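You operate a simulated robot arm through the tools that you are given. There is no shell and no other tool. Be economical: measure what you need, move in short steps, check, and stop when the job is done.

The job below is to be done with a simulated two-armed robot. You get a single attempt, and the scene is never put back.

JOB
Put the filter carton on the bench edge beside the balance away on the third shelf from the top of the tall shelving. Take the blue marker and leave it on the lower shelf of the near open bay. Switch the balance switch on. Put the beaker on the store table top away on the blue mat. Fetch the blue brush and set it on the upper shelf of the far open bay. Put the grey bucket on the top of the table with the round lid away on the open shelf under the work top. Put the label block marked "No. 29" from the railed tray no. 57 on top of the cream carton there. Take the jug on the top of the table with the round lid and put it away on the grate of the drip tray. Fetch the green cap and stand it on the low shelf of the table with the round lid. Open the bottles cupboard door, take the yellow clip from the middle of the bench and leave it on the upper shelf of the bottles cupboard, then shut the door. Lift the right gutter flap open. The order is free. Set down upright: filter carton, beaker, jug, green cap.

The check looks at the end state, three seconds after you hand in, the way a careful person would. Anything else that was tipped, shoved, dropped, spilled or broken makes it a failure. Lids that push on must go on centred and level and be pressed home; caps that screw on are set level and turned clockwise until they are tight.

ROBOT AND FRAMES
Two 7-joint arms with two-finger parallel grippers on one trunk, on a base that drives. Base frame: it is fixed to the floor where the robot stands at the start and does not move with it; the origin is under the middle of the robot, x ahead of it, y to its left, z up; the surface under the hand at the start is at about z = 0.9. Lengths are in m, angles in rad, forces in N, time in s.
The left shoulder is at the start at [0.06, 0.189, 1.253], the right one opposite. With the tool pointing down near the work surface each hand reaches from about 0.1 to 0.64 m from the robot's upright axis, wherever it stands, measured 20 degrees to its own side. Places, roughly: balance switch [0.4, -0.5, 1]; beaker [2.75, 3.75, 1]; blue brush (7x5x6 cm) [2.5, -2.7, 0.9]; blue marker [0.5, 0, 1]; blue mat (13x19 cm) [0.7, 0.34, 0.9]; bottles cupboard door [0.3, 3.5, 0.4]; carton [-1.25, -1.5, 1]; filter carton [0.5, -0.25, 1]; grate of the drip tray (22x26 cm) [2.66, -1.34, 0.88]; green cap (10x10x19 cm) [3, 0.2, 0.8]; grey bucket [2.75, -0.25, 0.75]; jug [2.75, 0, 0.75]; label block [-1.25, -1.5, 1]; low shelf of the table with the round lid [2.8, -0.4, 0.2]; lower shelf of the near open bay [0.6, 1.7, 0.1]; open shelf under the work top [0.5, 5.9, 0.2]; right gutter flap [-0.8, -1.1, 0.1]; third shelf of the tall shelving [2.8, 5, 0.9]; upper shelf of the bottles cupboard [0.6, 3.5, 0.4]; upper shelf of the far open bay [0.6, 1.1, 0.4]; yellow clip (3x3x6 cm) [0.4, 2.1, 0.9]. Payload 3.43 kg a hand.
Tool frame (each hand has its own): the origin (TCP) lies between the finger pads and is the grasp point; the fingertips stand 0.03 m ahead of it; z points along the fingers, y is the line along which they close. Largest opening 0.094 m; finger width 0.028, thickness 0.01; the body of the gripper, 0.05 by 0.096 m, starts 0.055 m behind the TCP.
Orientation is told as [roll, pitch, yaw] about the base's x, y, z axes, in that order, counted from this pose: with the fingers straight down and closing along the base's y, the tool's x points along the base's -x, its y along +y and its z along -z.

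CONTROLS
- The arms move only by the tool servo_tool. It takes "left_commands", "right_commands" or both (then of equal length, played together; a hand with none holds still); each is a list of rows, each an object of numbers (a shift or turn left out is 0, a gripper value left out holds the last): "dx", "dy", "dz": the shift along the tool's x, y, z in m; "rx", "ry", "rz": the turn, a rotation vector about the tool's x, y, z in degrees; "hand": the closure in counts, from 0 (fully open) to 255 (shut). In form: [{"dx": .., "dy": .., "dz": .., "rx": .., "ry": .., "rz": .., "hand": ..}, ...]. A call has 1 to 12 rows; each row shifts and turns the commanded pose from where the row before left it, along the tool's axes as they then stand. A row lasts 0.2 s, in which the tool goes at most 0.05 m and 0.15 rad; a call with a longer step from one row to the next is refused whole, and so is a gripper value outside its range. Where a pose cannot be reached the arm comes as near as it can. A force on the tool above 40 N (or 10 N above the force at the start of the call, whichever is more), or a blocked arm, ends the call early, and 0.2 s more pass. Each finger travels about 0.153 m/s and halts on what it meets, pressing with about 24 N; the grip force reading is that of the motor and also rises with nothing between the fingers. The clock runs only during rows and for 0.2 s after the last one: add rows that do not move to give the fingers time. It gives the time, the measured TCP pose, the force on the tool (base axes), the opening and the grip force at its end, in the units of the frame above (readings bear some noise), with the torque about the TCP (base axes, N m) and any sound that the robot's microphone picked up.
- Cameras (640 x 400 px; columns grow to the right, rows downward): "scene" is now at [0.0117, 0.0173, 1.7909]; the picture's right is [0.06, -1.00, 0.00], its down [-0.84, -0.05, -0.55] and it looks along [0.55, 0.03, -0.84] (base axes); focal length 248 px, centre (320, 200). "left" rides on the left gripper at [0.076, -0.014, -0.102] in its tool frame; the picture's right is [0.18, 0.98, 0.00], its down [-0.75, 0.14, -0.64] and it looks along [-0.63, 0.12, 0.77] (tool axes); focal length 243 px, centre (320, 200). "right" rides on the right gripper at [0.076, 0.014, -0.102] in its tool frame; the picture's right is [-0.18, 0.98, 0.00], its down [-0.75, -0.14, -0.64] and it looks along [-0.63, -0.12, 0.77] (tool axes); focal length 243 px, centre (320, 200). There is no depth. A picture from a camera that has moved, and an enlarged one, comes with that camera's place and axes in the base frame and with its lens. The place of the scene camera against the robot may be out by one fixed shift of up to 0.018 m in any direction.
- camera(camera): a new picture of that camera. The clock stands still meanwhile.
- slide_trunk(by): slides the trunk up (or, below 0, down) by that many m; the arms and the scene camera ride with it, the base frame stays. It gives what a move gives, with no picture.
- steer(legs): drives the robot by 1 to 6 legs, each [ahead, left, turn to the left] in m, m and rad, along the robot's own axes; the way and the turn of a leg run together, so that a leg with both is an arc; at most 1.5 m and 3.142 rad a leg. The arms and the cameras ride along, it lands a little off, and it stops where it bumps. It gives what a move gives.
- head_to(pan, tilt): turns the head with the scene camera to pan (to the left, within 1.501 rad either way) and tilt (down, from -0.506 to 1.204), counted from straight ahead of the robot. It gives what a move gives.
- zoom(camera, box): a new picture of the part [left, top, right, bottom] of that camera's present view, enlarged. The clock stands still meanwhile.
- job_done(): hands the job in; it is judged then, once.

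Work in short steps. Places have to be worked out from the pictures, the camera data and where the tool is seen: move nearer, look again, correct. Check each grasp and each placing, and mend what went wrong. You have 546 turns and 338 pictures in all, those below and enlarged ones among them. Open the grippers and draw the arms clear of the work before you hand the job in, unless the task says otherwise; then end with one line.

The tools are called by a JSON object that holds its "method" and its "body". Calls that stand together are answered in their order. servo_tool: Moves the arms, as the interface text tells. Its arguments: {"type":"object","properties":{"left_commands":{"type":"array"},"right_commands":{"type":"array"}},"required":[]} The other tools are called the same way: slide_trunk (by) slides the trunk up or down; steer (legs) drives the base; head_to (pan, tilt) turns the head that bears the scene camera; camera (camera) takes a picture; zoom (camera, box) takes an enlarged picture of a part of a camera's view; job_done () hands the job in.

At the start:

```text
t: 0.0
left_position: [0.3456, 0.0612, 1.3119]
left_tcp_rot: [0.0, -0.001, 0.0]
left_contact_force: [0.2, 0.2, 0.0]
left_ft_torque: [-0.05, 0.0, 0.01]
left_opening: 0.0941
left_grasp_force: 0.0
right_position: [0.3336, -0.2426, 1.2402]
right_tcp_rot: [0.0, 0.0, 0.0]
right_contact_force: [-0.1, 0.0, 0.4]
right_ft_torque: [0.0, -0.01, 0.04]
right_opening: 0.0942
right_grasp_force: 0.0
trunk travel left (down, up): [-0.925, 0.065]
robot x, y, heading: [0.0008, -0.0023, -0.003]
head pan, tilt: [0.059, 0.991]
```

scene: 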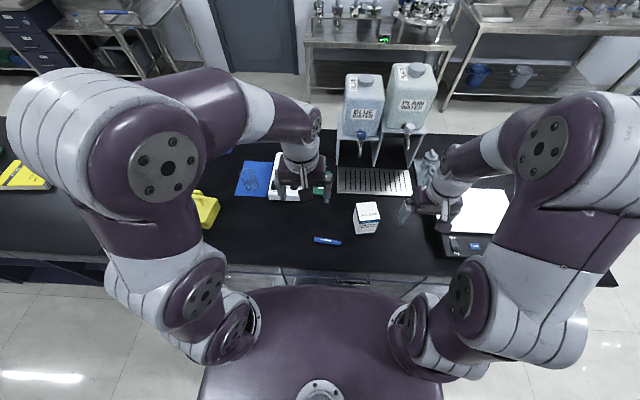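
right: 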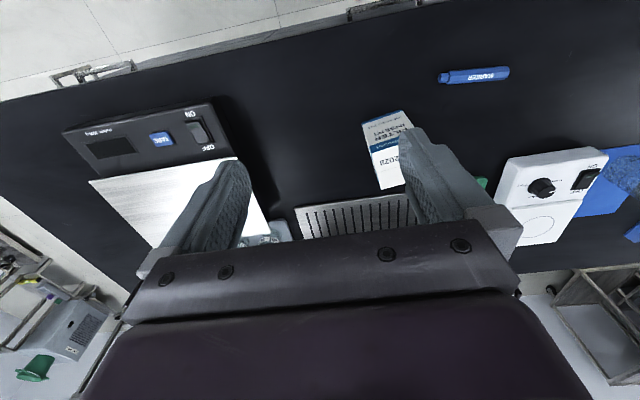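
left: 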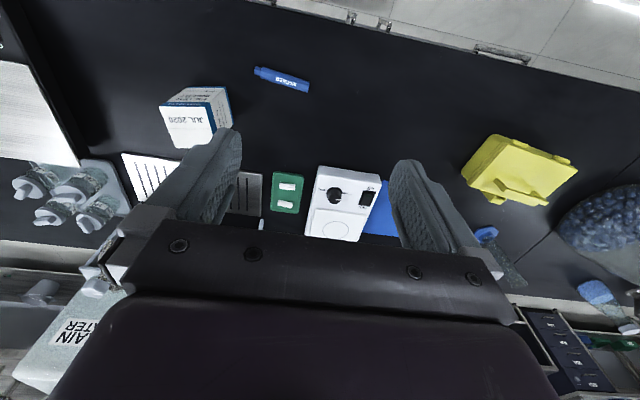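

The first pictures show the marker, filter carton and balance ahead of the robot. I zoom on the switch and on the bench items.

{"method": "zoom", "body": {"camera": "right", "box": [50, 80, 290, 230]}}

{"method": "zoom", "body": {"camera": "scene", "box": [160, 120, 480, 320]}}

```text
2.67 times, centred on (170, 155) of right
camera zoom: at [0.2577, -0.2289, 1.3425], right [0.18, 0.98, 0.0], down [0.75, -0.14, 0.64], along [0.63, -0.12, -0.77], focal length 647 px, centre (720, 320)
```

zoom: 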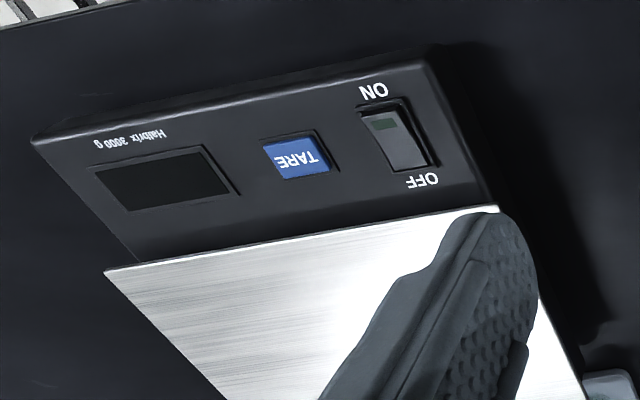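

```text
2.00 times, centred on (320, 220) of scene
camera zoom: at [0.0117, 0.0173, 1.7909], right [0.06, -1.0, 0.0], down [-0.84, -0.05, -0.55], along [0.55, 0.03, -0.84], focal length 496 px, centre (320, 160)
```

zoom: 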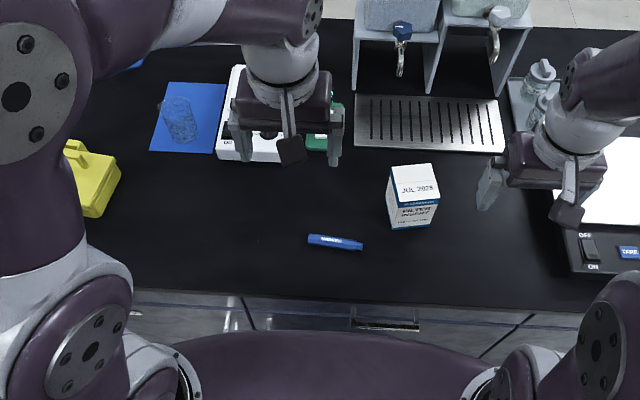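

The switch is a rocker with its ON end nearest the robot, at about [0.384, -0.468]. I close the right hand and bring it above that end, then look again.

{"method": "servo_tool", "body": {"right_commands": [{"dx": -0.007, "dy": -0.0375, "dz": 0.028, "hand": 255}, {"dx": -0.007, "dy": -0.0375, "dz": 0.028}, {"dx": -0.007, "dy": -0.0375, "dz": 0.028}, {"dx": -0.007, "dy": -0.0375, "dz": 0.028}, {"dx": -0.007, "dy": -0.0375, "dz": 0.028}, {"dx": -0.007, "dy": -0.0375, "dz": 0.028}, {}]}}

{"method": "camera", "body": {"camera": "right"}}

{"method": "zoom", "body": {"camera": "scene", "box": [400, 160, 560, 260]}}

```text
t: 1.6
left_position: [0.3435, 0.0612, 1.3124]
left_tcp_rot: [0.0, 0.0, -0.001]
left_contact_force: [-0.4, -0.6, -0.1]
left_ft_torque: [-0.03, 0.0, 0.02]
left_opening: 0.094
left_grasp_force: 0.1
right_position: [0.375, -0.4685, 1.0717]
right_tcp_rot: [0.001, 0.001, 0.001]
right_contact_force: [0.7, -1.2, 0.4]
right_ft_torque: [-0.04, 0.02, -0.01]
right_opening: 0.0
right_grasp_force: 23.8
trunk travel left (down, up): [-0.925, 0.065]
robot x, y, heading: [0.0046, 0.0007, 0.002]
head pan, tilt: [0.059, 0.991]
```

```text
332 pictures are left
camera right: at [0.2989, -0.4539, 1.1739], right [0.18, 0.98, 0.0], down [0.75, -0.14, 0.64], along [0.63, -0.12, -0.77], focal length 243 px, centre (320, 200)
```

right: 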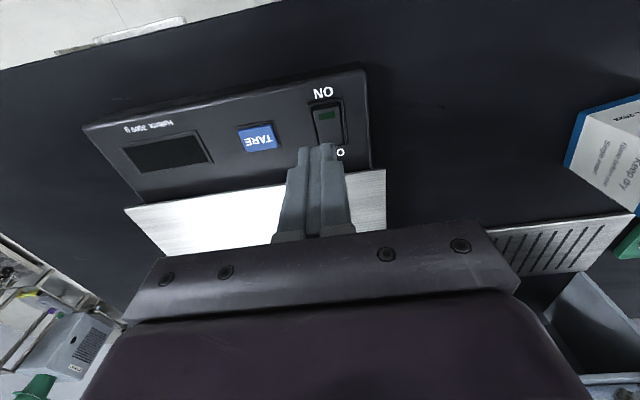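

```text
4.00 times, centred on (480, 210) of scene
camera zoom: at [0.0114, 0.0182, 1.7909], right [0.06, -1.0, 0.0], down [-0.84, -0.05, -0.55], along [0.55, 0.03, -0.84], focal length 992 px, centre (-320, 160)
```

zoom: 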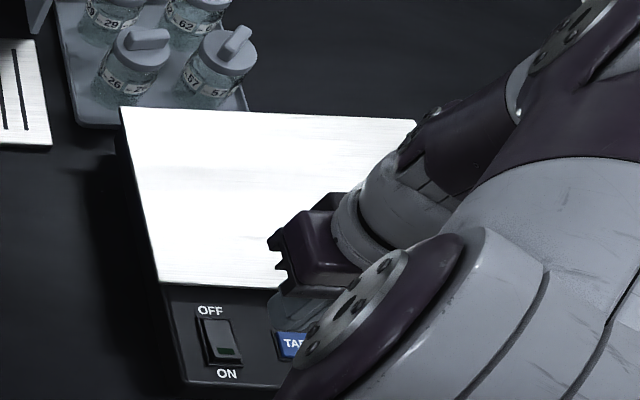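

The ON end is at about [0.381, -0.464], just under the fingertips. I lower to just above it.

{"method": "servo_tool", "body": {"right_commands": [{"dx": 0.001, "dy": 0.004, "dz": 0.04}, {"dz": 0.02}, {"dz": 0.006}, {"dz": 0.004}]}}

{"method": "camera", "body": {"camera": "right"}}

```text
t: 2.6
left_position: [0.3444, 0.0598, 1.313]
left_tcp_rot: [-0.001, 0.0, 0.0]
left_contact_force: [-0.7, -0.7, -0.5]
left_ft_torque: [0.01, -0.02, -0.01]
left_opening: 0.0938
left_grasp_force: 0.0
right_position: [0.3745, -0.4638, 1.0018]
right_tcp_rot: [-0.001, -0.001, 0.0]
right_contact_force: [-0.2, -0.3, 0.4]
right_ft_torque: [0.0, 0.01, -0.03]
right_opening: 0.0
right_grasp_force: 24.3
trunk travel left (down, up): [-0.925, 0.065]
robot x, y, heading: [0.0011, -0.0013, 0.001]
head pan, tilt: [0.059, 0.991]
```

```text
330 pictures are left
camera right: at [0.2992, -0.4508, 1.1037], right [0.18, 0.98, 0.0], down [0.75, -0.14, 0.64], along [0.63, -0.12, -0.77], focal length 243 px, centre (320, 200)
```

right: 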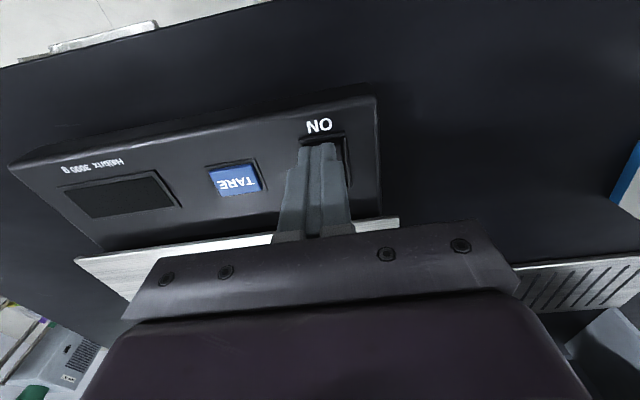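

The switch lies slightly left of the fingertips in y; I shift 4 mm and lower until contact.

{"method": "servo_tool", "body": {"right_commands": [{"dy": 0.004}, {"dz": 0.006}, {"dz": 0.006}, {"dz": 0.005}, {"dz": 0.005}, {"dz": 0.004}]}}

```text
t: 3.9
left_position: [0.3401, 0.0633, 1.3136]
left_tcp_rot: [-0.004, -0.005, 0.001]
left_contact_force: [-0.2, -0.3, -0.5]
left_ft_torque: [0.01, -0.01, -0.03]
left_opening: 0.0941
left_grasp_force: 0.0
right_position: [0.376, -0.4593, 0.9866]
right_tcp_rot: [-0.009, -0.012, 0.0]
right_contact_force: [-13.2, 6.7, 29.8]
right_ft_torque: [0.28, -0.09, 0.16]
right_opening: 0.0002
right_grasp_force: 24.3
trunk travel left (down, up): [-0.925, 0.065]
robot x, y, heading: [-0.0002, -0.0007, -0.001]
head pan, tilt: [0.059, 0.991]
heard: click
stopped in row 6 (right hand): the force on the tool passed its limit at 46 N (the readings are from after the stop); the commanded pose is now the measured one
```

A click was heard. I draw the hand up and check the switch.

{"method": "servo_tool", "body": {"right_commands": [{"dz": -0.03}, {"dz": -0.04}, {"dz": -0.04, "dx": 0.02}]}}

{"method": "zoom", "body": {"camera": "right", "box": [200, 40, 440, 190]}}

```text
t: 4.7
left_position: [0.3434, 0.0608, 1.3129]
left_tcp_rot: [0.0, -0.002, 0.0]
left_contact_force: [-1.0, 0.3, 0.3]
left_ft_torque: [0.03, 0.01, 0.02]
left_opening: 0.0941
left_grasp_force: 0.1
right_position: [0.3561, -0.4615, 1.0931]
right_tcp_rot: [-0.007, -0.01, -0.002]
right_contact_force: [-1.1, -0.3, 0.1]
right_ft_torque: [0.02, -0.01, -0.01]
right_opening: 0.0001
right_grasp_force: 23.8
trunk travel left (down, up): [-0.925, 0.065]
robot x, y, heading: [-0.0017, -0.0033, 0.001]
head pan, tilt: [0.059, 0.991]
```

```text
2.67 times, centred on (320, 115) of right
camera zoom: at [0.2792, -0.4464, 1.1949], right [0.19, 0.98, -0.01], down [0.75, -0.14, 0.65], along [0.64, -0.12, -0.76], focal length 647 px, centre (320, 427)
```

zoom: 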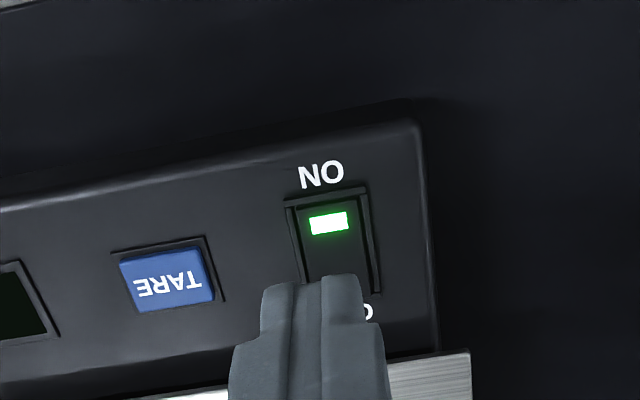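

The switch lamp is lit. Now I look around to learn the layout before picking things up.

{"method": "head_to", "body": {"pan": 1.3, "tilt": 0.35}}

{"method": "camera", "body": {"camera": "scene"}}

{"method": "head_to", "body": {"pan": -0.7, "tilt": 0.35}}

{"method": "camera", "body": {"camera": "scene"}}

{"method": "head_to", "body": {"pan": 0.4, "tilt": 0.35}}

{"method": "camera", "body": {"camera": "scene"}}

```text
t: 6.1
left_position: [0.345, 0.0613, 1.3127]
left_tcp_rot: [-0.001, 0.001, 0.0]
left_contact_force: [0.0, -0.4, 0.0]
left_ft_torque: [0.01, 0.04, -0.01]
left_opening: 0.0939
left_grasp_force: 0.2
right_position: [0.3591, -0.462, 1.0925]
right_tcp_rot: [-0.008, -0.008, -0.001]
right_contact_force: [0.1, 0.0, -0.1]
right_ft_torque: [0.02, 0.0, -0.01]
right_opening: 0.0001
right_grasp_force: 24.0
trunk travel left (down, up): [-0.925, 0.065]
robot x, y, heading: [0.002, -0.0034, 0.001]
head pan, tilt: [1.3, 0.351]
```

```text
328 pictures are left
camera scene: at [-0.0331, 0.1025, 1.845], right [0.96, -0.27, 0.0], down [-0.09, -0.33, -0.94], along [0.25, 0.9, -0.34], focal length 248 px, centre (320, 200)
```

scene: 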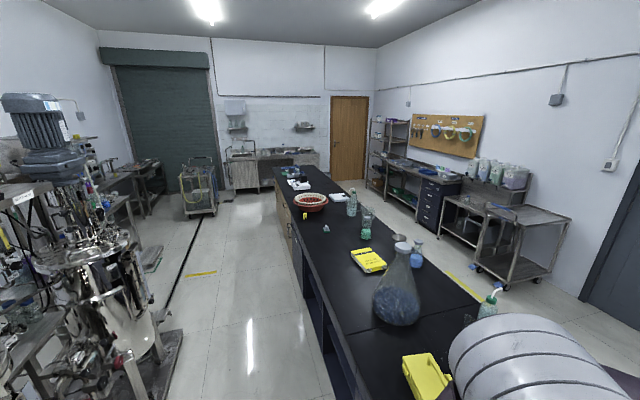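

```text
t: 8.0
left_position: [0.3438, 0.0607, 1.3121]
left_tcp_rot: [-0.001, 0.0, 0.001]
left_contact_force: [0.3, 0.1, 0.1]
left_ft_torque: [-0.01, 0.0, -0.01]
left_opening: 0.0943
left_grasp_force: 0.1
right_position: [0.358, -0.4631, 1.0922]
right_tcp_rot: [-0.008, -0.007, -0.002]
right_contact_force: [0.4, 0.2, -0.2]
right_ft_torque: [0.0, -0.03, 0.02]
right_opening: 0.0
right_grasp_force: 24.5
trunk travel left (down, up): [-0.925, 0.065]
robot x, y, heading: [-0.0003, -0.0021, -0.005]
head pan, tilt: [-0.7, 0.351]
```

```text
327 pictures are left
camera scene: at [0.0128, -0.0469, 1.8451], right [-0.64, -0.77, 0.0], down [-0.26, 0.22, -0.94], along [0.72, -0.6, -0.34], focal length 248 px, centre (320, 200)
```

scene: 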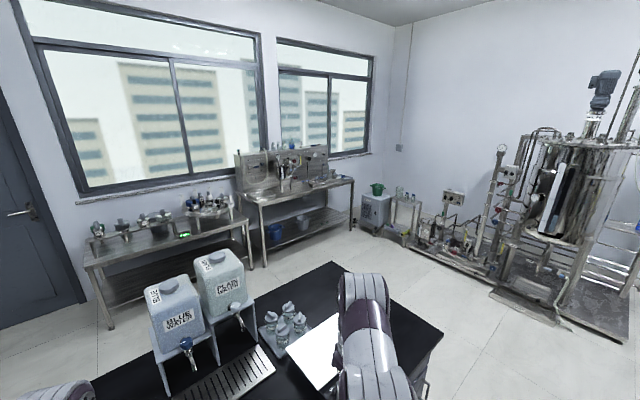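

```text
t: 9.4
left_position: [0.3443, 0.0601, 1.3135]
left_tcp_rot: [0.001, 0.0, 0.001]
left_contact_force: [0.1, -0.8, 0.2]
left_ft_torque: [-0.02, 0.01, -0.01]
left_opening: 0.0941
left_grasp_force: 0.1
right_position: [0.3569, -0.4624, 1.0924]
right_tcp_rot: [-0.006, -0.008, 0.0]
right_contact_force: [0.4, -0.7, 0.2]
right_ft_torque: [-0.01, -0.02, -0.02]
right_opening: 0.0
right_grasp_force: 24.5
trunk travel left (down, up): [-0.925, 0.065]
robot x, y, heading: [0.0003, 0.0009, 0.001]
head pan, tilt: [0.4, 0.351]
```

```text
326 pictures are left
camera scene: at [0.0274, 0.0492, 1.8451], right [0.39, -0.92, 0.0], down [-0.32, -0.13, -0.94], along [0.87, 0.36, -0.34], focal length 248 px, centre (320, 200)
```

scene: 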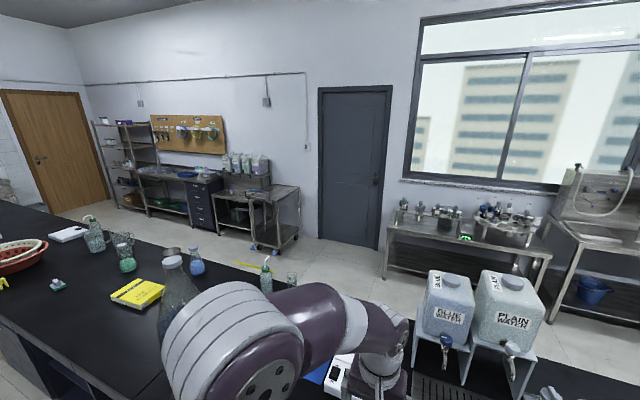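

The island bench runs along y with aisles on both sides. I'll take the filter carton (right hand) and the marker (left hand) first; a closer look at both.

{"method": "head_to", "body": {"pan": 0.0, "tilt": 0.95}}

{"method": "servo_tool", "body": {"right_commands": [{"dy": 0.045, "dz": -0.01, "hand": 0}, {"dy": 0.045, "dz": -0.01}, {"dy": 0.045, "dz": -0.01}, {"dy": 0.045, "dz": -0.01}, {"dy": 0.045, "dz": -0.01}, {"dy": 0.045, "dz": -0.01}, {"dx": 0.03, "dy": 0.02}, {"dx": 0.03}]}}

{"method": "zoom", "body": {"camera": "scene", "box": [260, 160, 420, 260]}}

{"method": "camera", "body": {"camera": "right"}}

```text
t: 10.4
left_position: [0.3444, 0.0605, 1.3127]
left_tcp_rot: [0.0, 0.001, 0.001]
left_contact_force: [-0.3, 0.4, -0.1]
left_ft_torque: [-0.01, -0.03, 0.03]
left_opening: 0.094
left_grasp_force: 0.0
right_position: [0.3584, -0.4614, 1.0923]
right_tcp_rot: [-0.008, -0.01, -0.003]
right_contact_force: [-0.2, -0.9, 0.3]
right_ft_torque: [0.0, 0.03, 0.01]
right_opening: 0.0
right_grasp_force: 23.6
trunk travel left (down, up): [-0.925, 0.065]
robot x, y, heading: [-0.0015, -0.0025, -0.0]
head pan, tilt: [0.0, 0.949]
```

```text
t: 12.2
left_position: [0.343, 0.0596, 1.3134]
left_tcp_rot: [0.001, -0.004, 0.0]
left_contact_force: [-0.4, 0.4, 0.3]
left_ft_torque: [0.03, -0.01, -0.02]
left_opening: 0.0941
left_grasp_force: 0.1
right_position: [0.2952, -0.1716, 1.1509]
right_tcp_rot: [-0.008, -0.01, -0.002]
right_contact_force: [-0.1, -0.1, 0.0]
right_ft_torque: [0.0, -0.03, -0.01]
right_opening: 0.0941
right_grasp_force: 0.2
trunk travel left (down, up): [-0.925, 0.065]
robot x, y, heading: [-0.0017, 0.0028, -0.001]
head pan, tilt: [0.0, 0.949]
```

```text
4.00 times, centred on (340, 210) of scene
camera zoom: at [0.0123, 0.0126, 1.7939], right [0.0, -1.0, 0.0], down [-0.81, 0.0, -0.58], along [0.58, 0.0, -0.81], focal length 992 px, centre (240, 160)
```

zoom: 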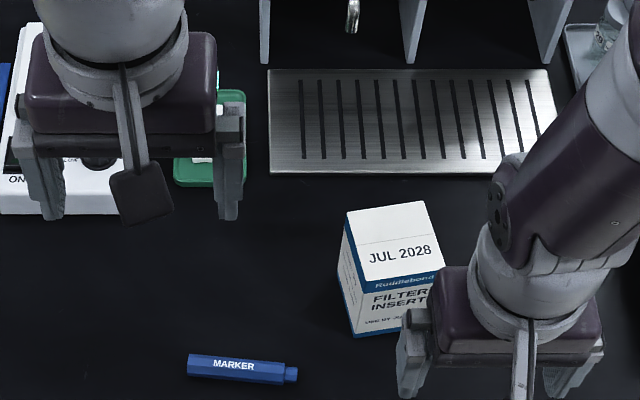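

```text
324 pictures are left
camera right: at [0.2188, -0.1573, 1.2523], right [0.18, 0.98, 0.0], down [0.75, -0.14, 0.65], along [0.64, -0.12, -0.76], focal length 243 px, centre (320, 200)
```

right: 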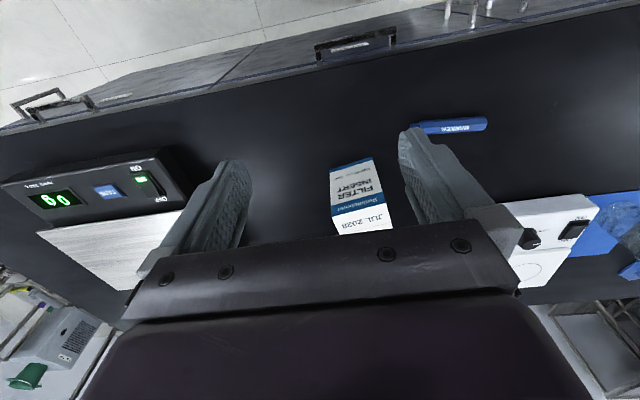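

{"method": "zoom", "body": {"camera": "right", "box": [300, 110, 500, 235]}}

```text
3.20 times, centred on (400, 172) of right
camera zoom: at [0.2188, -0.1573, 1.2523], right [0.18, 0.98, 0.0], down [0.75, -0.14, 0.65], along [0.64, -0.12, -0.76], focal length 776 px, centre (64, 288)
```

zoom: 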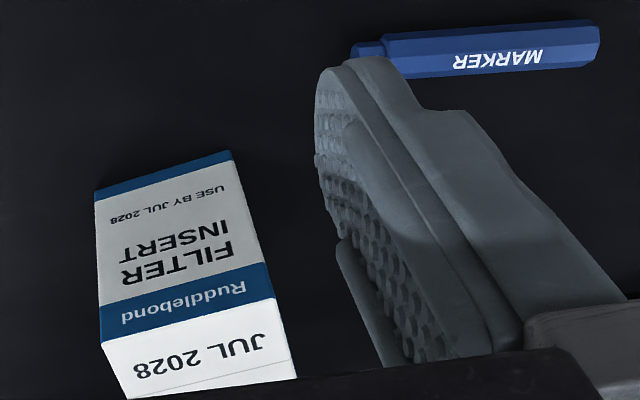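

The carton's front bottom corners triangulate to [0.451,-0.184] and [0.439,-0.111], top z 1.016, yaw about 0.15. I yaw and pitch the right hand 45° forward for a grasp that suits a shelf.

{"method": "servo_tool", "body": {"right_commands": [{"rz": -8.5}, {"ry": -8.5}, {"ry": -8.5}, {"ry": -8.5}, {"ry": -8.5}, {"ry": -8.5}, {"ry": -2.5}, {}]}}

{"method": "camera", "body": {"camera": "right"}}

```text
t: 13.4
left_position: [0.3436, 0.06, 1.3127]
left_tcp_rot: [0.0, 0.0, 0.0]
left_contact_force: [-0.3, 0.0, 0.5]
left_ft_torque: [-0.01, -0.01, -0.03]
left_opening: 0.0941
left_grasp_force: 0.1
right_position: [0.3037, -0.1742, 1.1554]
right_tcp_rot: [-0.029, -0.543, 0.157]
right_contact_force: [-0.5, 0.6, -0.2]
right_ft_torque: [0.0, 0.0, 0.03]
right_opening: 0.0939
right_grasp_force: 0.1
right hand out of reach, approached as far as the arm can: row 3
trunk travel left (down, up): [-0.925, 0.065]
robot x, y, heading: [-0.0001, -0.0009, -0.002]
head pan, tilt: [0.0, 0.949]
stopped in row 6 (right hand): the force on the tool passed its limit at 57 N (the readings are from after the stop); the commanded pose is now the measured one
```

```text
322 pictures are left
camera right: at [0.1847, -0.1766, 1.2022], right [0.02, 1.0, 0.07], down [0.33, -0.07, 0.94], along [0.94, 0.01, -0.33], focal length 243 px, centre (320, 200)
```

right: 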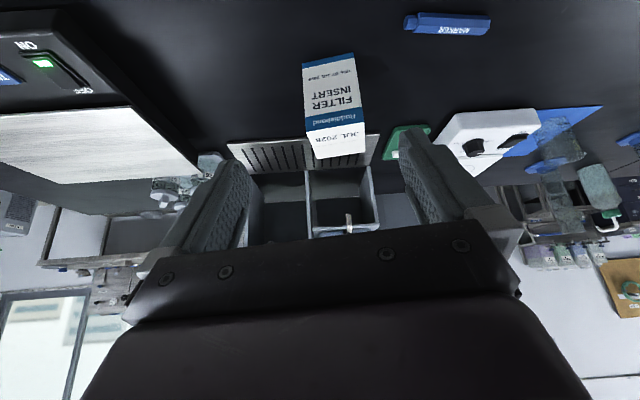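

The wrist came too close to the robot's body. I back the base 0.18 m to get room, then continue the pitch.

{"method": "steer", "body": {"legs": [[-0.18, 0, 0]]}}

{"method": "servo_tool", "body": {"right_commands": [{"dz": 0.05}, {"dz": 0.05}, {"dz": 0.04, "dx": -0.02}, {"ry": -7}, {"ry": -7}, {}]}}

```text
t: 14.9
left_position: [0.1688, 0.061, 1.3125]
left_tcp_rot: [-0.001, 0.003, 0.002]
left_contact_force: [-0.2, -0.3, 0.3]
left_ft_torque: [-0.01, 0.0, -0.01]
left_opening: 0.0938
left_grasp_force: 0.1
right_position: [0.1284, -0.1744, 1.1529]
right_tcp_rot: [-0.028, -0.54, 0.158]
right_contact_force: [0.4, -0.7, -0.6]
right_ft_torque: [-0.01, 0.02, -0.04]
right_opening: 0.0939
right_grasp_force: 0.0
trunk travel left (down, up): [-0.925, 0.065]
robot x, y, heading: [-0.1786, -0.0002, 0.001]
head pan, tilt: [0.0, 0.949]
```

```text
t: 16.3
left_position: [0.1663, 0.0603, 1.3125]
left_tcp_rot: [0.0, 0.001, 0.002]
left_contact_force: [-0.3, 0.5, 1.0]
left_ft_torque: [0.0, 0.02, 0.02]
left_opening: 0.094
left_grasp_force: 0.0
right_position: [0.2145, -0.1638, 1.0448]
right_tcp_rot: [-0.034, -0.786, 0.169]
right_contact_force: [0.1, 0.6, -0.5]
right_ft_torque: [0.01, -0.01, -0.03]
right_opening: 0.0939
right_grasp_force: 0.0
trunk travel left (down, up): [-0.925, 0.065]
robot x, y, heading: [-0.1795, 0.001, -0.002]
head pan, tilt: [0.0, 0.949]
```

Room is enough now; I move to the pre-grasp point 10 cm behind the carton along the tool axis.

{"method": "servo_tool", "body": {"right_commands": [{"dx": -0.0363, "dy": -0.0054, "dz": 0.0306}, {"dx": -0.0363, "dy": -0.0054, "dz": 0.0306}, {"dx": -0.0363, "dy": -0.0054, "dz": 0.0306}, {"dx": -0.0363, "dy": -0.0054, "dz": 0.0306}, {}]}}

{"method": "camera", "body": {"camera": "right"}}

```text
t: 17.5
left_position: [0.1658, 0.0597, 1.3125]
left_tcp_rot: [-0.001, 0.0, 0.001]
left_contact_force: [-0.2, -0.5, -0.2]
left_ft_torque: [-0.01, -0.02, -0.01]
left_opening: 0.0939
left_grasp_force: 0.1
right_position: [0.4043, -0.1594, 1.0622]
right_tcp_rot: [-0.034, -0.784, 0.167]
right_contact_force: [0.3, -0.7, 0.1]
right_ft_torque: [-0.01, 0.02, 0.01]
right_opening: 0.0941
right_grasp_force: 0.0
trunk travel left (down, up): [-0.925, 0.065]
robot x, y, heading: [-0.1759, 0.0039, 0.003]
head pan, tilt: [0.0, 0.949]
```

```text
321 pictures are left
camera right: at [0.2776, -0.1632, 1.0804], right [-0.01, 0.99, 0.11], down [0.09, -0.1, 0.99], along [1.0, 0.02, -0.09], focal length 243 px, centre (320, 200)
```

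right: 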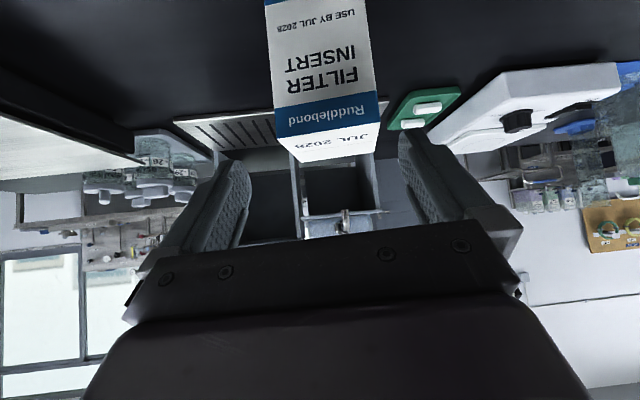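

The carton sits centred between the fingers. I advance 10 cm along the tool axis and close.

{"method": "servo_tool", "body": {"right_commands": [{"dz": 0.035, "dy": 0.002}, {"dz": 0.035, "dy": 0.001}, {"dz": 0.03}, {"hand": 255}, {}, {}, {}]}}

{"method": "zoom", "body": {"camera": "scene", "box": [260, 100, 420, 200]}}

```text
t: 19.1
left_position: [0.1645, 0.0597, 1.3122]
left_tcp_rot: [0.0, -0.001, 0.003]
left_contact_force: [-0.6, -0.3, -0.6]
left_ft_torque: [-0.01, -0.01, -0.03]
left_opening: 0.0941
left_grasp_force: 0.0
right_position: [0.4738, -0.1475, 0.9927]
right_tcp_rot: [-0.035, -0.786, 0.168]
right_contact_force: [2.6, -1.0, 5.3]
right_ft_torque: [0.22, 0.0, 0.02]
right_opening: 0.08
right_grasp_force: 23.7
trunk travel left (down, up): [-0.925, 0.065]
robot x, y, heading: [-0.178, 0.0021, 0.0]
head pan, tilt: [0.0, 0.949]
```

```text
4.00 times, centred on (340, 150) of scene
camera zoom: at [-0.1652, 0.0131, 1.7939], right [0.0, -1.0, 0.0], down [-0.81, 0.0, -0.58], along [0.58, 0.0, -0.81], focal length 992 px, centre (240, 400)
```

zoom: 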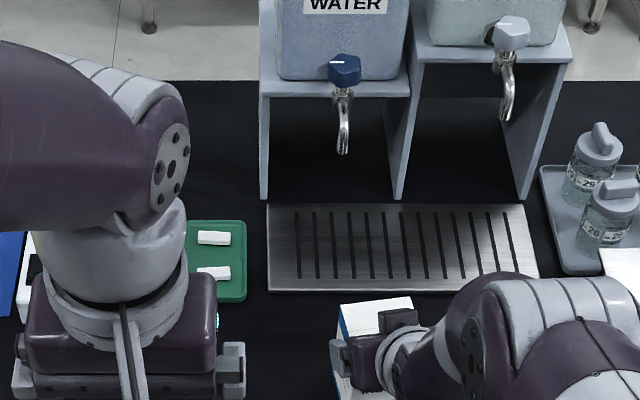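

Gripped at 0.08 m opening. I lift it straight up 10 cm and check it.

{"method": "servo_tool", "body": {"right_commands": [{"dx": -0.015, "dz": -0.015}, {"dx": -0.028, "dz": -0.028}, {"dx": -0.028, "dz": -0.028}, {}]}}

{"method": "camera", "body": {"camera": "right"}}

{"method": "camera", "body": {"camera": "scene"}}

```text
t: 20.1
left_position: [0.1657, 0.0599, 1.3123]
left_tcp_rot: [-0.001, 0.002, 0.002]
left_contact_force: [0.0, -0.2, 0.6]
left_ft_torque: [0.01, 0.0, 0.01]
left_opening: 0.094
left_grasp_force: 0.1
right_position: [0.4744, -0.1447, 1.0909]
right_tcp_rot: [-0.035, -0.785, 0.168]
right_contact_force: [0.3, -0.5, -2.9]
right_ft_torque: [-0.02, -0.01, -0.02]
right_opening: 0.0792
right_grasp_force: 24.2
trunk travel left (down, up): [-0.925, 0.065]
robot x, y, heading: [-0.1822, 0.0007, 0.005]
head pan, tilt: [0.0, 0.949]
```

```text
319 pictures are left
camera right: at [0.3469, -0.1485, 1.1088], right [-0.01, 0.99, 0.11], down [0.1, -0.1, 0.99], along [1.0, 0.02, -0.09], focal length 243 px, centre (320, 200)
```

right: 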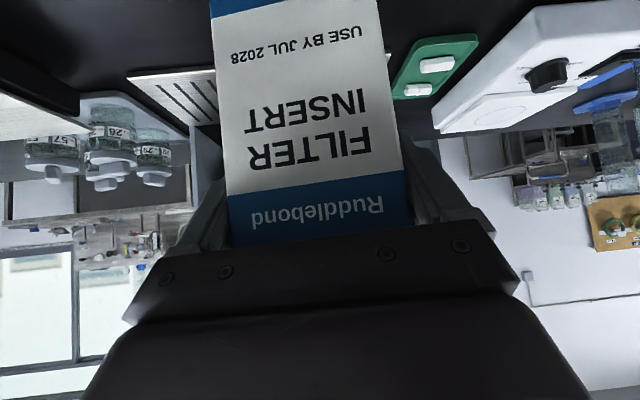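

```text
318 pictures are left
camera scene: at [-0.1631, 0.0128, 1.7938], right [0.0, -1.0, 0.0], down [-0.81, 0.0, -0.58], along [0.58, 0.0, -0.81], focal length 248 px, centre (320, 200)
```

scene: 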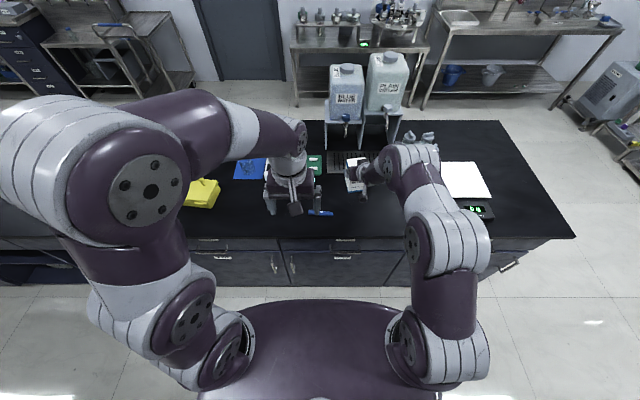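

The carton is held well (about 0.3 kg). I move the right hand aside to the right and bring the left hand above the marker, then turn it 90°.

{"method": "servo_tool", "body": {"right_commands": [{"dy": -0.04}, {"dy": -0.04}, {"dy": -0.04}, {}, {}, {}, {}, {}], "left_commands": [{"dx": -0.0336, "dy": -0.0086, "dz": 0.03}, {"dx": -0.0336, "dy": -0.0086, "dz": 0.03}, {"dx": -0.0336, "dy": -0.0086, "dz": 0.03}, {"dx": -0.0336, "dy": -0.0086, "dz": 0.03}, {"dx": -0.0336, "dy": -0.0086, "dz": 0.03}, {"dx": -0.0336, "dy": -0.0086, "dz": 0.03}, {"dx": -0.0336, "dy": -0.0086, "dz": 0.03}, {}]}}

{"method": "servo_tool", "body": {"left_commands": [{"rz": 8.5}, {"rz": 8.5}, {"rz": 8.5}, {"rz": 8.5}, {"rz": 8.5}, {"rz": 8.5}, {"rz": 8.5}, {"rz": 8.5}, {"rz": 8.5}, {"rz": 8.5}, {"rz": 8.5}, {}]}}

{"method": "camera", "body": {"camera": "left"}}

```text
t: 21.9
left_position: [0.4005, 0.0012, 1.1024]
left_tcp_rot: [-0.001, 0.001, 0.001]
left_contact_force: [0.0, -0.1, -0.7]
left_ft_torque: [0.02, -0.02, -0.01]
left_opening: 0.0939
left_grasp_force: 0.0
right_position: [0.4904, -0.2633, 1.0946]
right_tcp_rot: [-0.034, -0.784, 0.17]
right_contact_force: [-0.4, 0.0, -1.8]
right_ft_torque: [0.02, 0.03, 0.01]
right_opening: 0.0791
right_grasp_force: 23.7
trunk travel left (down, up): [-0.925, 0.065]
robot x, y, heading: [-0.1793, -0.0016, -0.005]
head pan, tilt: [0.0, 0.949]
```

```text
t: 24.5
left_position: [0.4003, 0.0009, 1.1027]
left_tcp_rot: [-0.001, 0.001, -1.633]
left_contact_force: [0.2, -0.2, -0.2]
left_ft_torque: [-0.01, 0.03, -0.01]
left_opening: 0.0939
left_grasp_force: 0.1
right_position: [0.491, -0.2634, 1.0942]
right_tcp_rot: [-0.036, -0.785, 0.169]
right_contact_force: [-0.7, -0.6, -2.6]
right_ft_torque: [0.01, -0.02, -0.01]
right_opening: 0.0792
right_grasp_force: 24.1
trunk travel left (down, up): [-0.925, 0.065]
robot x, y, heading: [-0.1801, 0.0026, 0.002]
head pan, tilt: [0.0, 0.949]
```

```text
317 pictures are left
camera left: at [0.3913, 0.0783, 1.204], right [0.99, 0.12, 0.0], down [0.09, -0.76, 0.64], along [0.08, -0.64, -0.77], focal length 243 px, centre (320, 200)
```

left: 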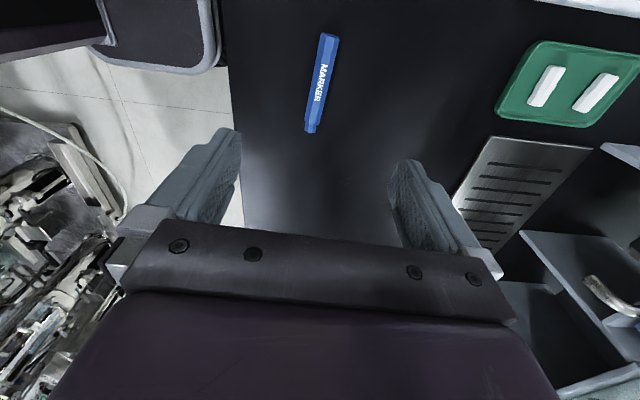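

The marker lies centred at about [0.400, 0.003], aligned with the hand. I lower to grasp height and close.

{"method": "servo_tool", "body": {"left_commands": [{"dx": 0.003, "dz": 0.045}, {"dz": 0.045}, {"dz": 0.045}, {"dz": 0.022}, {"dz": 0.012}, {"hand": 255}, {}, {}, {}]}}

{"method": "camera", "body": {"camera": "left"}}

```text
t: 26.5
left_position: [0.4003, 0.0037, 0.9343]
left_tcp_rot: [-0.001, 0.001, -1.631]
left_contact_force: [1.0, 0.4, 0.4]
left_ft_torque: [0.0, -0.01, 0.02]
left_opening: 0.0181
left_grasp_force: 24.4
right_position: [0.4905, -0.2634, 1.0937]
right_tcp_rot: [-0.033, -0.785, 0.167]
right_contact_force: [0.6, 1.3, -3.3]
right_ft_torque: [0.0, 0.04, -0.03]
right_opening: 0.079
right_grasp_force: 23.9
trunk travel left (down, up): [-0.925, 0.065]
robot x, y, heading: [-0.1782, 0.0038, 0.005]
head pan, tilt: [0.0, 0.949]
```

```text
316 pictures are left
camera left: at [0.3907, 0.0814, 1.0358], right [0.99, 0.12, 0.0], down [0.1, -0.76, 0.64], along [0.08, -0.64, -0.77], focal length 243 px, centre (320, 200)
```

left: 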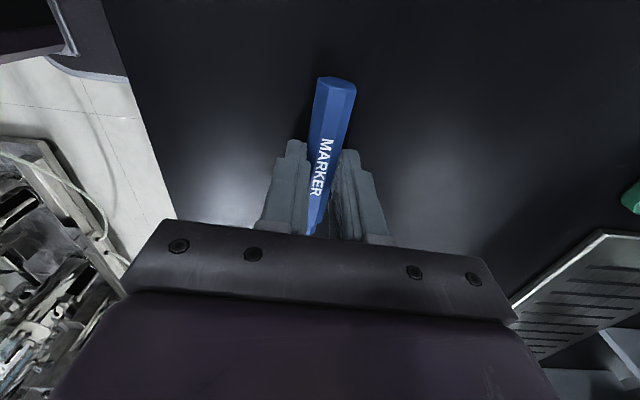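

Marker gripped (18 mm). I lift it, draw both hands back a bit, then back off the bench.

{"method": "servo_tool", "body": {"left_commands": [{"dz": -0.045}, {"dz": -0.045}, {"dz": -0.045}, {"dz": -0.04, "dy": -0.02}, {"dy": -0.04}, {}], "right_commands": [{"dx": 0.028, "dz": -0.028}, {"dx": 0.028, "dz": -0.028}, {}, {}, {}, {}]}}

{"method": "steer", "body": {"legs": [[-0.25, 0, 0], [0, 1.5, 0]]}}

{"method": "head_to", "body": {"pan": 0.5, "tilt": 0.8}}

{"method": "camera", "body": {"camera": "scene"}}

```text
t: 27.9
left_position: [0.343, 0.0079, 1.1087]
left_tcp_rot: [-0.001, 0.0, -1.63]
left_contact_force: [0.5, -0.7, -0.8]
left_ft_torque: [0.0, 0.02, -0.02]
left_opening: 0.0179
left_grasp_force: 23.9
right_position: [0.4146, -0.2743, 1.0928]
right_tcp_rot: [-0.035, -0.784, 0.167]
right_contact_force: [-0.2, 0.6, -3.1]
right_ft_torque: [-0.01, 0.01, 0.01]
right_opening: 0.0793
right_grasp_force: 23.6
trunk travel left (down, up): [-0.925, 0.065]
robot x, y, heading: [-0.1837, -0.0013, -0.0]
head pan, tilt: [0.0, 0.949]
```

```text
t: 36.7
left_position: [0.092, 1.4975, 1.1082]
left_tcp_rot: [-0.001, 0.001, -1.636]
left_contact_force: [0.0, 0.6, 0.7]
left_ft_torque: [0.0, 0.0, -0.01]
left_opening: 0.0183
left_grasp_force: 23.3
right_position: [0.1621, 1.2163, 1.0928]
right_tcp_rot: [-0.033, -0.786, 0.162]
right_contact_force: [-0.6, 0.3, -2.6]
right_ft_torque: [-0.02, 0.03, 0.01]
right_opening: 0.0793
right_grasp_force: 23.8
trunk travel left (down, up): [-0.925, 0.065]
robot x, y, heading: [-0.4288, 1.4939, -0.003]
head pan, tilt: [0.0, 0.949]
```

```text
t: 37.6
left_position: [0.0913, 1.4979, 1.1082]
left_tcp_rot: [0.0, -0.001, -1.634]
left_contact_force: [1.2, 0.5, 0.3]
left_ft_torque: [-0.02, -0.03, 0.0]
left_opening: 0.0182
left_grasp_force: 24.1
right_position: [0.163, 1.216, 1.0941]
right_tcp_rot: [-0.035, -0.786, 0.163]
right_contact_force: [0.0, 0.3, -3.0]
right_ft_torque: [-0.01, 0.01, 0.01]
right_opening: 0.0795
right_grasp_force: 24.1
trunk travel left (down, up): [-0.925, 0.065]
robot x, y, heading: [-0.4275, 1.4949, -0.0]
head pan, tilt: [0.499, 0.799]
```

```text
315 pictures are left
camera scene: at [-0.4149, 1.5445, 1.8054], right [0.47, -0.88, 0.0], down [-0.63, -0.34, -0.7], along [0.61, 0.33, -0.72], focal length 248 px, centre (320, 200)
```

scene: 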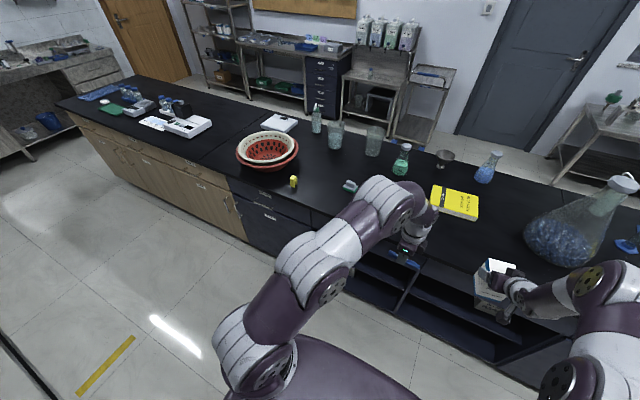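

The open bays are visible below the bench front. I lower the trunk and pitch the left hand forward to reach into the near (left) bay.

{"method": "slide_trunk", "body": {"by": -0.6}}

{"method": "servo_tool", "body": {"left_commands": [{"rx": -8.5}, {"rx": -8.5}, {"rx": -8.5}, {"rx": -8.5}, {"rx": -8.5}, {"rx": -8.5}, {"rx": -8.5}, {"rx": -8.5}, {}]}}

{"method": "head_to", "body": {"pan": 0.2, "tilt": 0.7}}

{"method": "camera", "body": {"camera": "scene"}}

{"method": "camera", "body": {"camera": "left"}}

```text
refused: -0.6 is not a number from -0.4 to 0.4
```

```text
t: 39.6
left_position: [0.0913, 1.4975, 1.1082]
left_tcp_rot: [1.189, -0.001, -1.637]
left_contact_force: [0.1, -0.6, 0.2]
left_ft_torque: [-0.01, -0.01, -0.01]
left_opening: 0.0184
left_grasp_force: 24.4
right_position: [0.1629, 1.2169, 1.0933]
right_tcp_rot: [-0.035, -0.786, 0.163]
right_contact_force: [-0.6, -0.5, -3.0]
right_ft_torque: [0.0, 0.04, -0.04]
right_opening: 0.0793
right_grasp_force: 23.9
trunk travel left (down, up): [-0.925, 0.065]
robot x, y, heading: [-0.4275, 1.4932, -0.004]
head pan, tilt: [0.499, 0.799]
```

```text
t: 40.4
left_position: [0.0922, 1.4983, 1.108]
left_tcp_rot: [1.186, 0.001, -1.636]
left_contact_force: [-0.2, 0.1, -0.1]
left_ft_torque: [0.0, -0.01, 0.01]
left_opening: 0.0182
left_grasp_force: 24.0
right_position: [0.1626, 1.2167, 1.0932]
right_tcp_rot: [-0.036, -0.786, 0.165]
right_contact_force: [-0.5, 0.1, -2.5]
right_ft_torque: [-0.02, 0.02, -0.03]
right_opening: 0.0792
right_grasp_force: 23.5
trunk travel left (down, up): [-0.925, 0.065]
robot x, y, heading: [-0.4278, 1.4911, -0.007]
head pan, tilt: [0.201, 0.7]
```

```text
314 pictures are left
camera scene: at [-0.4028, 1.5231, 1.8136], right [0.2, -0.98, 0.0], down [-0.63, -0.13, -0.76], along [0.75, 0.15, -0.64], focal length 248 px, centre (320, 200)
```

scene: 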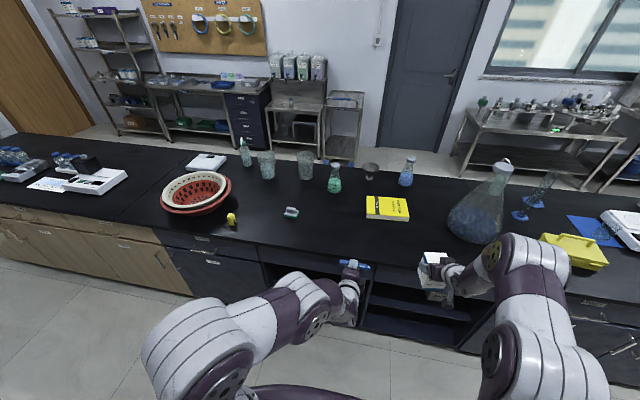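

```text
313 pictures are left
camera left: at [-0.0036, 1.5815, 1.132], right [0.38, 0.16, 0.91], down [-0.59, -0.72, 0.37], along [0.71, -0.68, -0.18], focal length 243 px, centre (320, 200)
```

left: 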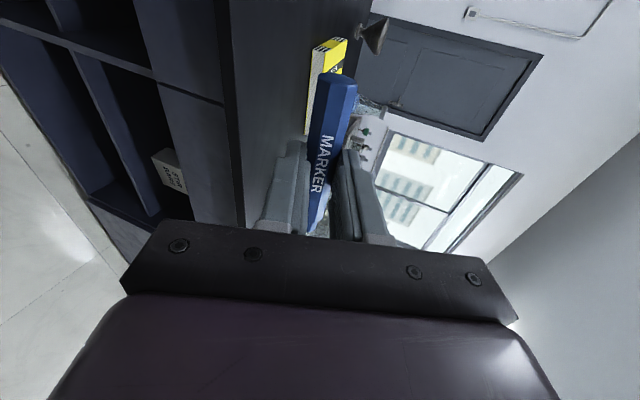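

{"method": "slide_trunk", "body": {"by": -0.4}}

{"method": "slide_trunk", "body": {"by": -0.25}}

{"method": "camera", "body": {"camera": "scene"}}

```text
t: 44.3
left_position: [0.0907, 1.4977, 0.7077]
left_tcp_rot: [1.186, -0.002, -1.636]
left_contact_force: [-0.4, 0.2, -0.4]
left_ft_torque: [-0.01, 0.01, 0.02]
left_opening: 0.018
left_grasp_force: 24.0
right_position: [0.1624, 1.2154, 0.6934]
right_tcp_rot: [-0.035, -0.784, 0.164]
right_contact_force: [-0.5, 1.0, -3.0]
right_ft_torque: [0.03, 0.02, 0.01]
right_opening: 0.0794
right_grasp_force: 23.7
trunk travel left (down, up): [-0.525, 0.465]
robot x, y, heading: [-0.4271, 1.4931, -0.008]
head pan, tilt: [0.201, 0.7]
```

```text
t: 46.9
left_position: [0.0914, 1.4984, 0.4593]
left_tcp_rot: [1.189, 0.0, -1.637]
left_contact_force: [0.1, -0.1, -0.5]
left_ft_torque: [0.01, -0.02, 0.0]
left_opening: 0.0182
left_grasp_force: 23.5
right_position: [0.1633, 1.2162, 0.4442]
right_tcp_rot: [-0.036, -0.786, 0.165]
right_contact_force: [-0.2, 0.4, -2.5]
right_ft_torque: [-0.01, 0.06, 0.01]
right_opening: 0.0793
right_grasp_force: 23.6
trunk travel left (down, up): [-0.275, 0.715]
robot x, y, heading: [-0.4308, 1.4918, 0.001]
head pan, tilt: [0.201, 0.7]
```

```text
312 pictures are left
camera scene: at [-0.403, 1.5231, 1.1637], right [0.2, -0.98, 0.0], down [-0.63, -0.13, -0.76], along [0.75, 0.15, -0.64], focal length 248 px, centre (320, 200)
```

scene: 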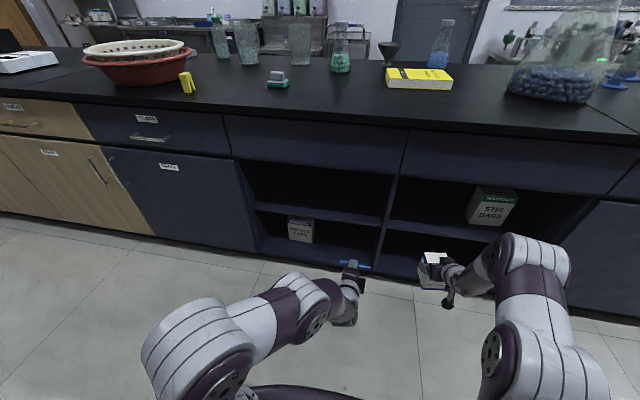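

The near bay's lower shelf holds a box on its left; its right part (y≈1.45–1.7) is free. I lower 0.15 more and drive forward 0.15, then look again to fix depth.

{"method": "slide_trunk", "body": {"by": -0.15}}

{"method": "servo_tool", "body": {"left_commands": [{"dx": 0.04}, {"dx": 0.03}, {}], "right_commands": [{"dx": 0.028, "dz": -0.028}, {"dx": 0.014, "dz": -0.014}, {}]}}

{"method": "camera", "body": {"camera": "left"}}

{"method": "camera", "body": {"camera": "scene"}}

```text
t: 48.6
left_position: [0.0914, 1.4994, 0.3088]
left_tcp_rot: [1.188, -0.001, -1.635]
left_contact_force: [-0.2, -0.3, -0.3]
left_ft_torque: [-0.01, 0.01, 0.0]
left_opening: 0.0181
left_grasp_force: 24.0
right_position: [0.1633, 1.2151, 0.2931]
right_tcp_rot: [-0.036, -0.784, 0.164]
right_contact_force: [1.6, 0.4, -1.7]
right_ft_torque: [0.0, 0.05, 0.01]
right_opening: 0.0793
right_grasp_force: 24.2
trunk travel left (down, up): [-0.125, 0.865]
robot x, y, heading: [-0.4289, 1.4962, -0.01]
head pan, tilt: [0.201, 0.7]
```

```text
t: 49.4
left_position: [0.0956, 1.5682, 0.3084]
left_tcp_rot: [1.186, 0.0, -1.634]
left_contact_force: [0.2, 0.4, 0.0]
left_ft_torque: [0.01, 0.0, 0.03]
left_opening: 0.018
left_grasp_force: 23.9
right_position: [0.1028, 1.2081, 0.2934]
right_tcp_rot: [-0.034, -0.785, 0.163]
right_contact_force: [0.7, 0.0, -1.1]
right_ft_torque: [0.04, 0.03, -0.01]
right_opening: 0.0795
right_grasp_force: 24.1
trunk travel left (down, up): [-0.125, 0.865]
robot x, y, heading: [-0.4288, 1.4909, -0.008]
head pan, tilt: [0.201, 0.7]
```

```text
311 pictures are left
camera left: at [0.001, 1.6522, 0.3321], right [0.38, 0.16, 0.91], down [-0.59, -0.72, 0.37], along [0.71, -0.68, -0.18], focal length 243 px, centre (320, 200)
```

left: 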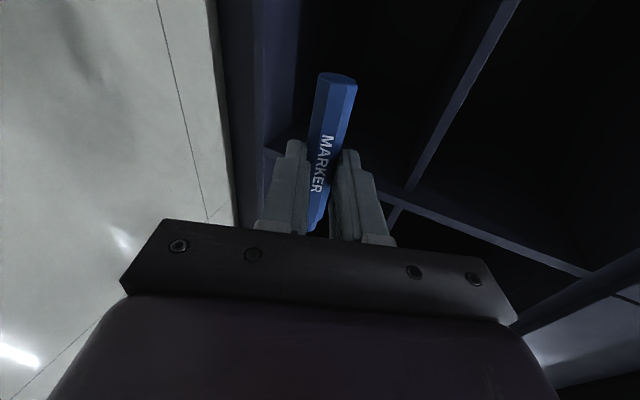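

```text
310 pictures are left
camera scene: at [-0.403, 1.5231, 1.0137], right [0.2, -0.98, 0.0], down [-0.63, -0.13, -0.76], along [0.75, 0.15, -0.64], focal length 248 px, centre (320, 200)
```

scene: 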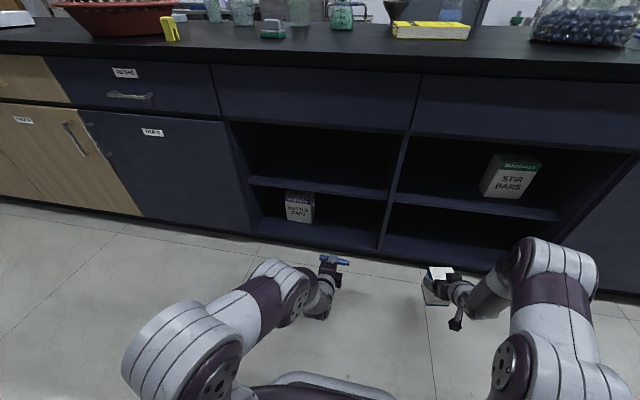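

I zoom into the near bay to measure its edges more exactly.

{"method": "zoom", "body": {"camera": "scene", "box": [220, 110, 420, 260]}}

{"method": "slide_trunk", "body": {"by": 0.2}}

{"method": "zoom", "body": {"camera": "scene", "box": [220, 130, 420, 280]}}

```text
2.67 times, centred on (320, 185) of scene
camera zoom: at [-0.403, 1.5231, 1.0137], right [0.2, -0.98, 0.0], down [-0.63, -0.13, -0.76], along [0.75, 0.15, -0.64], focal length 661 px, centre (320, 240)
```

zoom: 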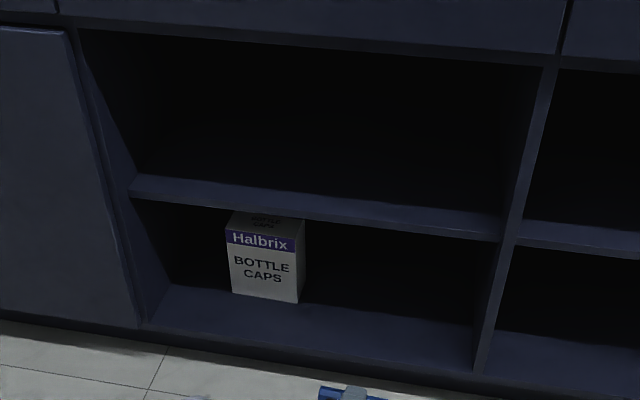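

```text
t: 51.6
left_position: [0.097, 1.5683, 0.507]
left_tcp_rot: [1.187, -0.001, -1.635]
left_contact_force: [-0.1, -0.3, -1.1]
left_ft_torque: [-0.02, -0.01, 0.0]
left_opening: 0.0182
left_grasp_force: 24.3
right_position: [0.1035, 1.208, 0.4937]
right_tcp_rot: [-0.035, -0.786, 0.163]
right_contact_force: [0.4, 0.0, -3.0]
right_ft_torque: [0.0, 0.04, 0.0]
right_opening: 0.0792
right_grasp_force: 24.1
trunk travel left (down, up): [-0.325, 0.665]
robot x, y, heading: [-0.4265, 1.4952, 0.001]
head pan, tilt: [0.201, 0.7]
```

```text
2.67 times, centred on (320, 205) of scene
camera zoom: at [-0.4028, 1.523, 1.2136], right [0.2, -0.98, 0.0], down [-0.63, -0.13, -0.76], along [0.75, 0.15, -0.64], focal length 661 px, centre (320, 187)
```

zoom: 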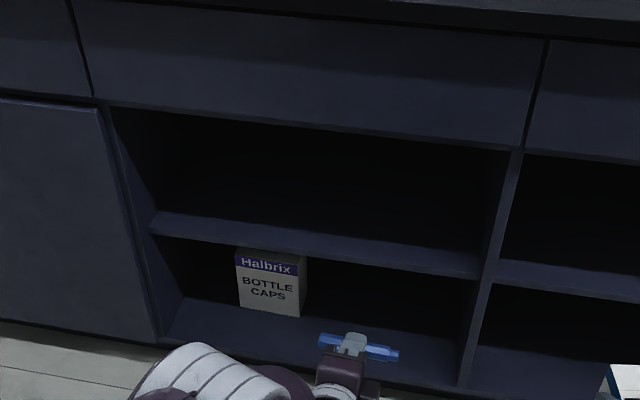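

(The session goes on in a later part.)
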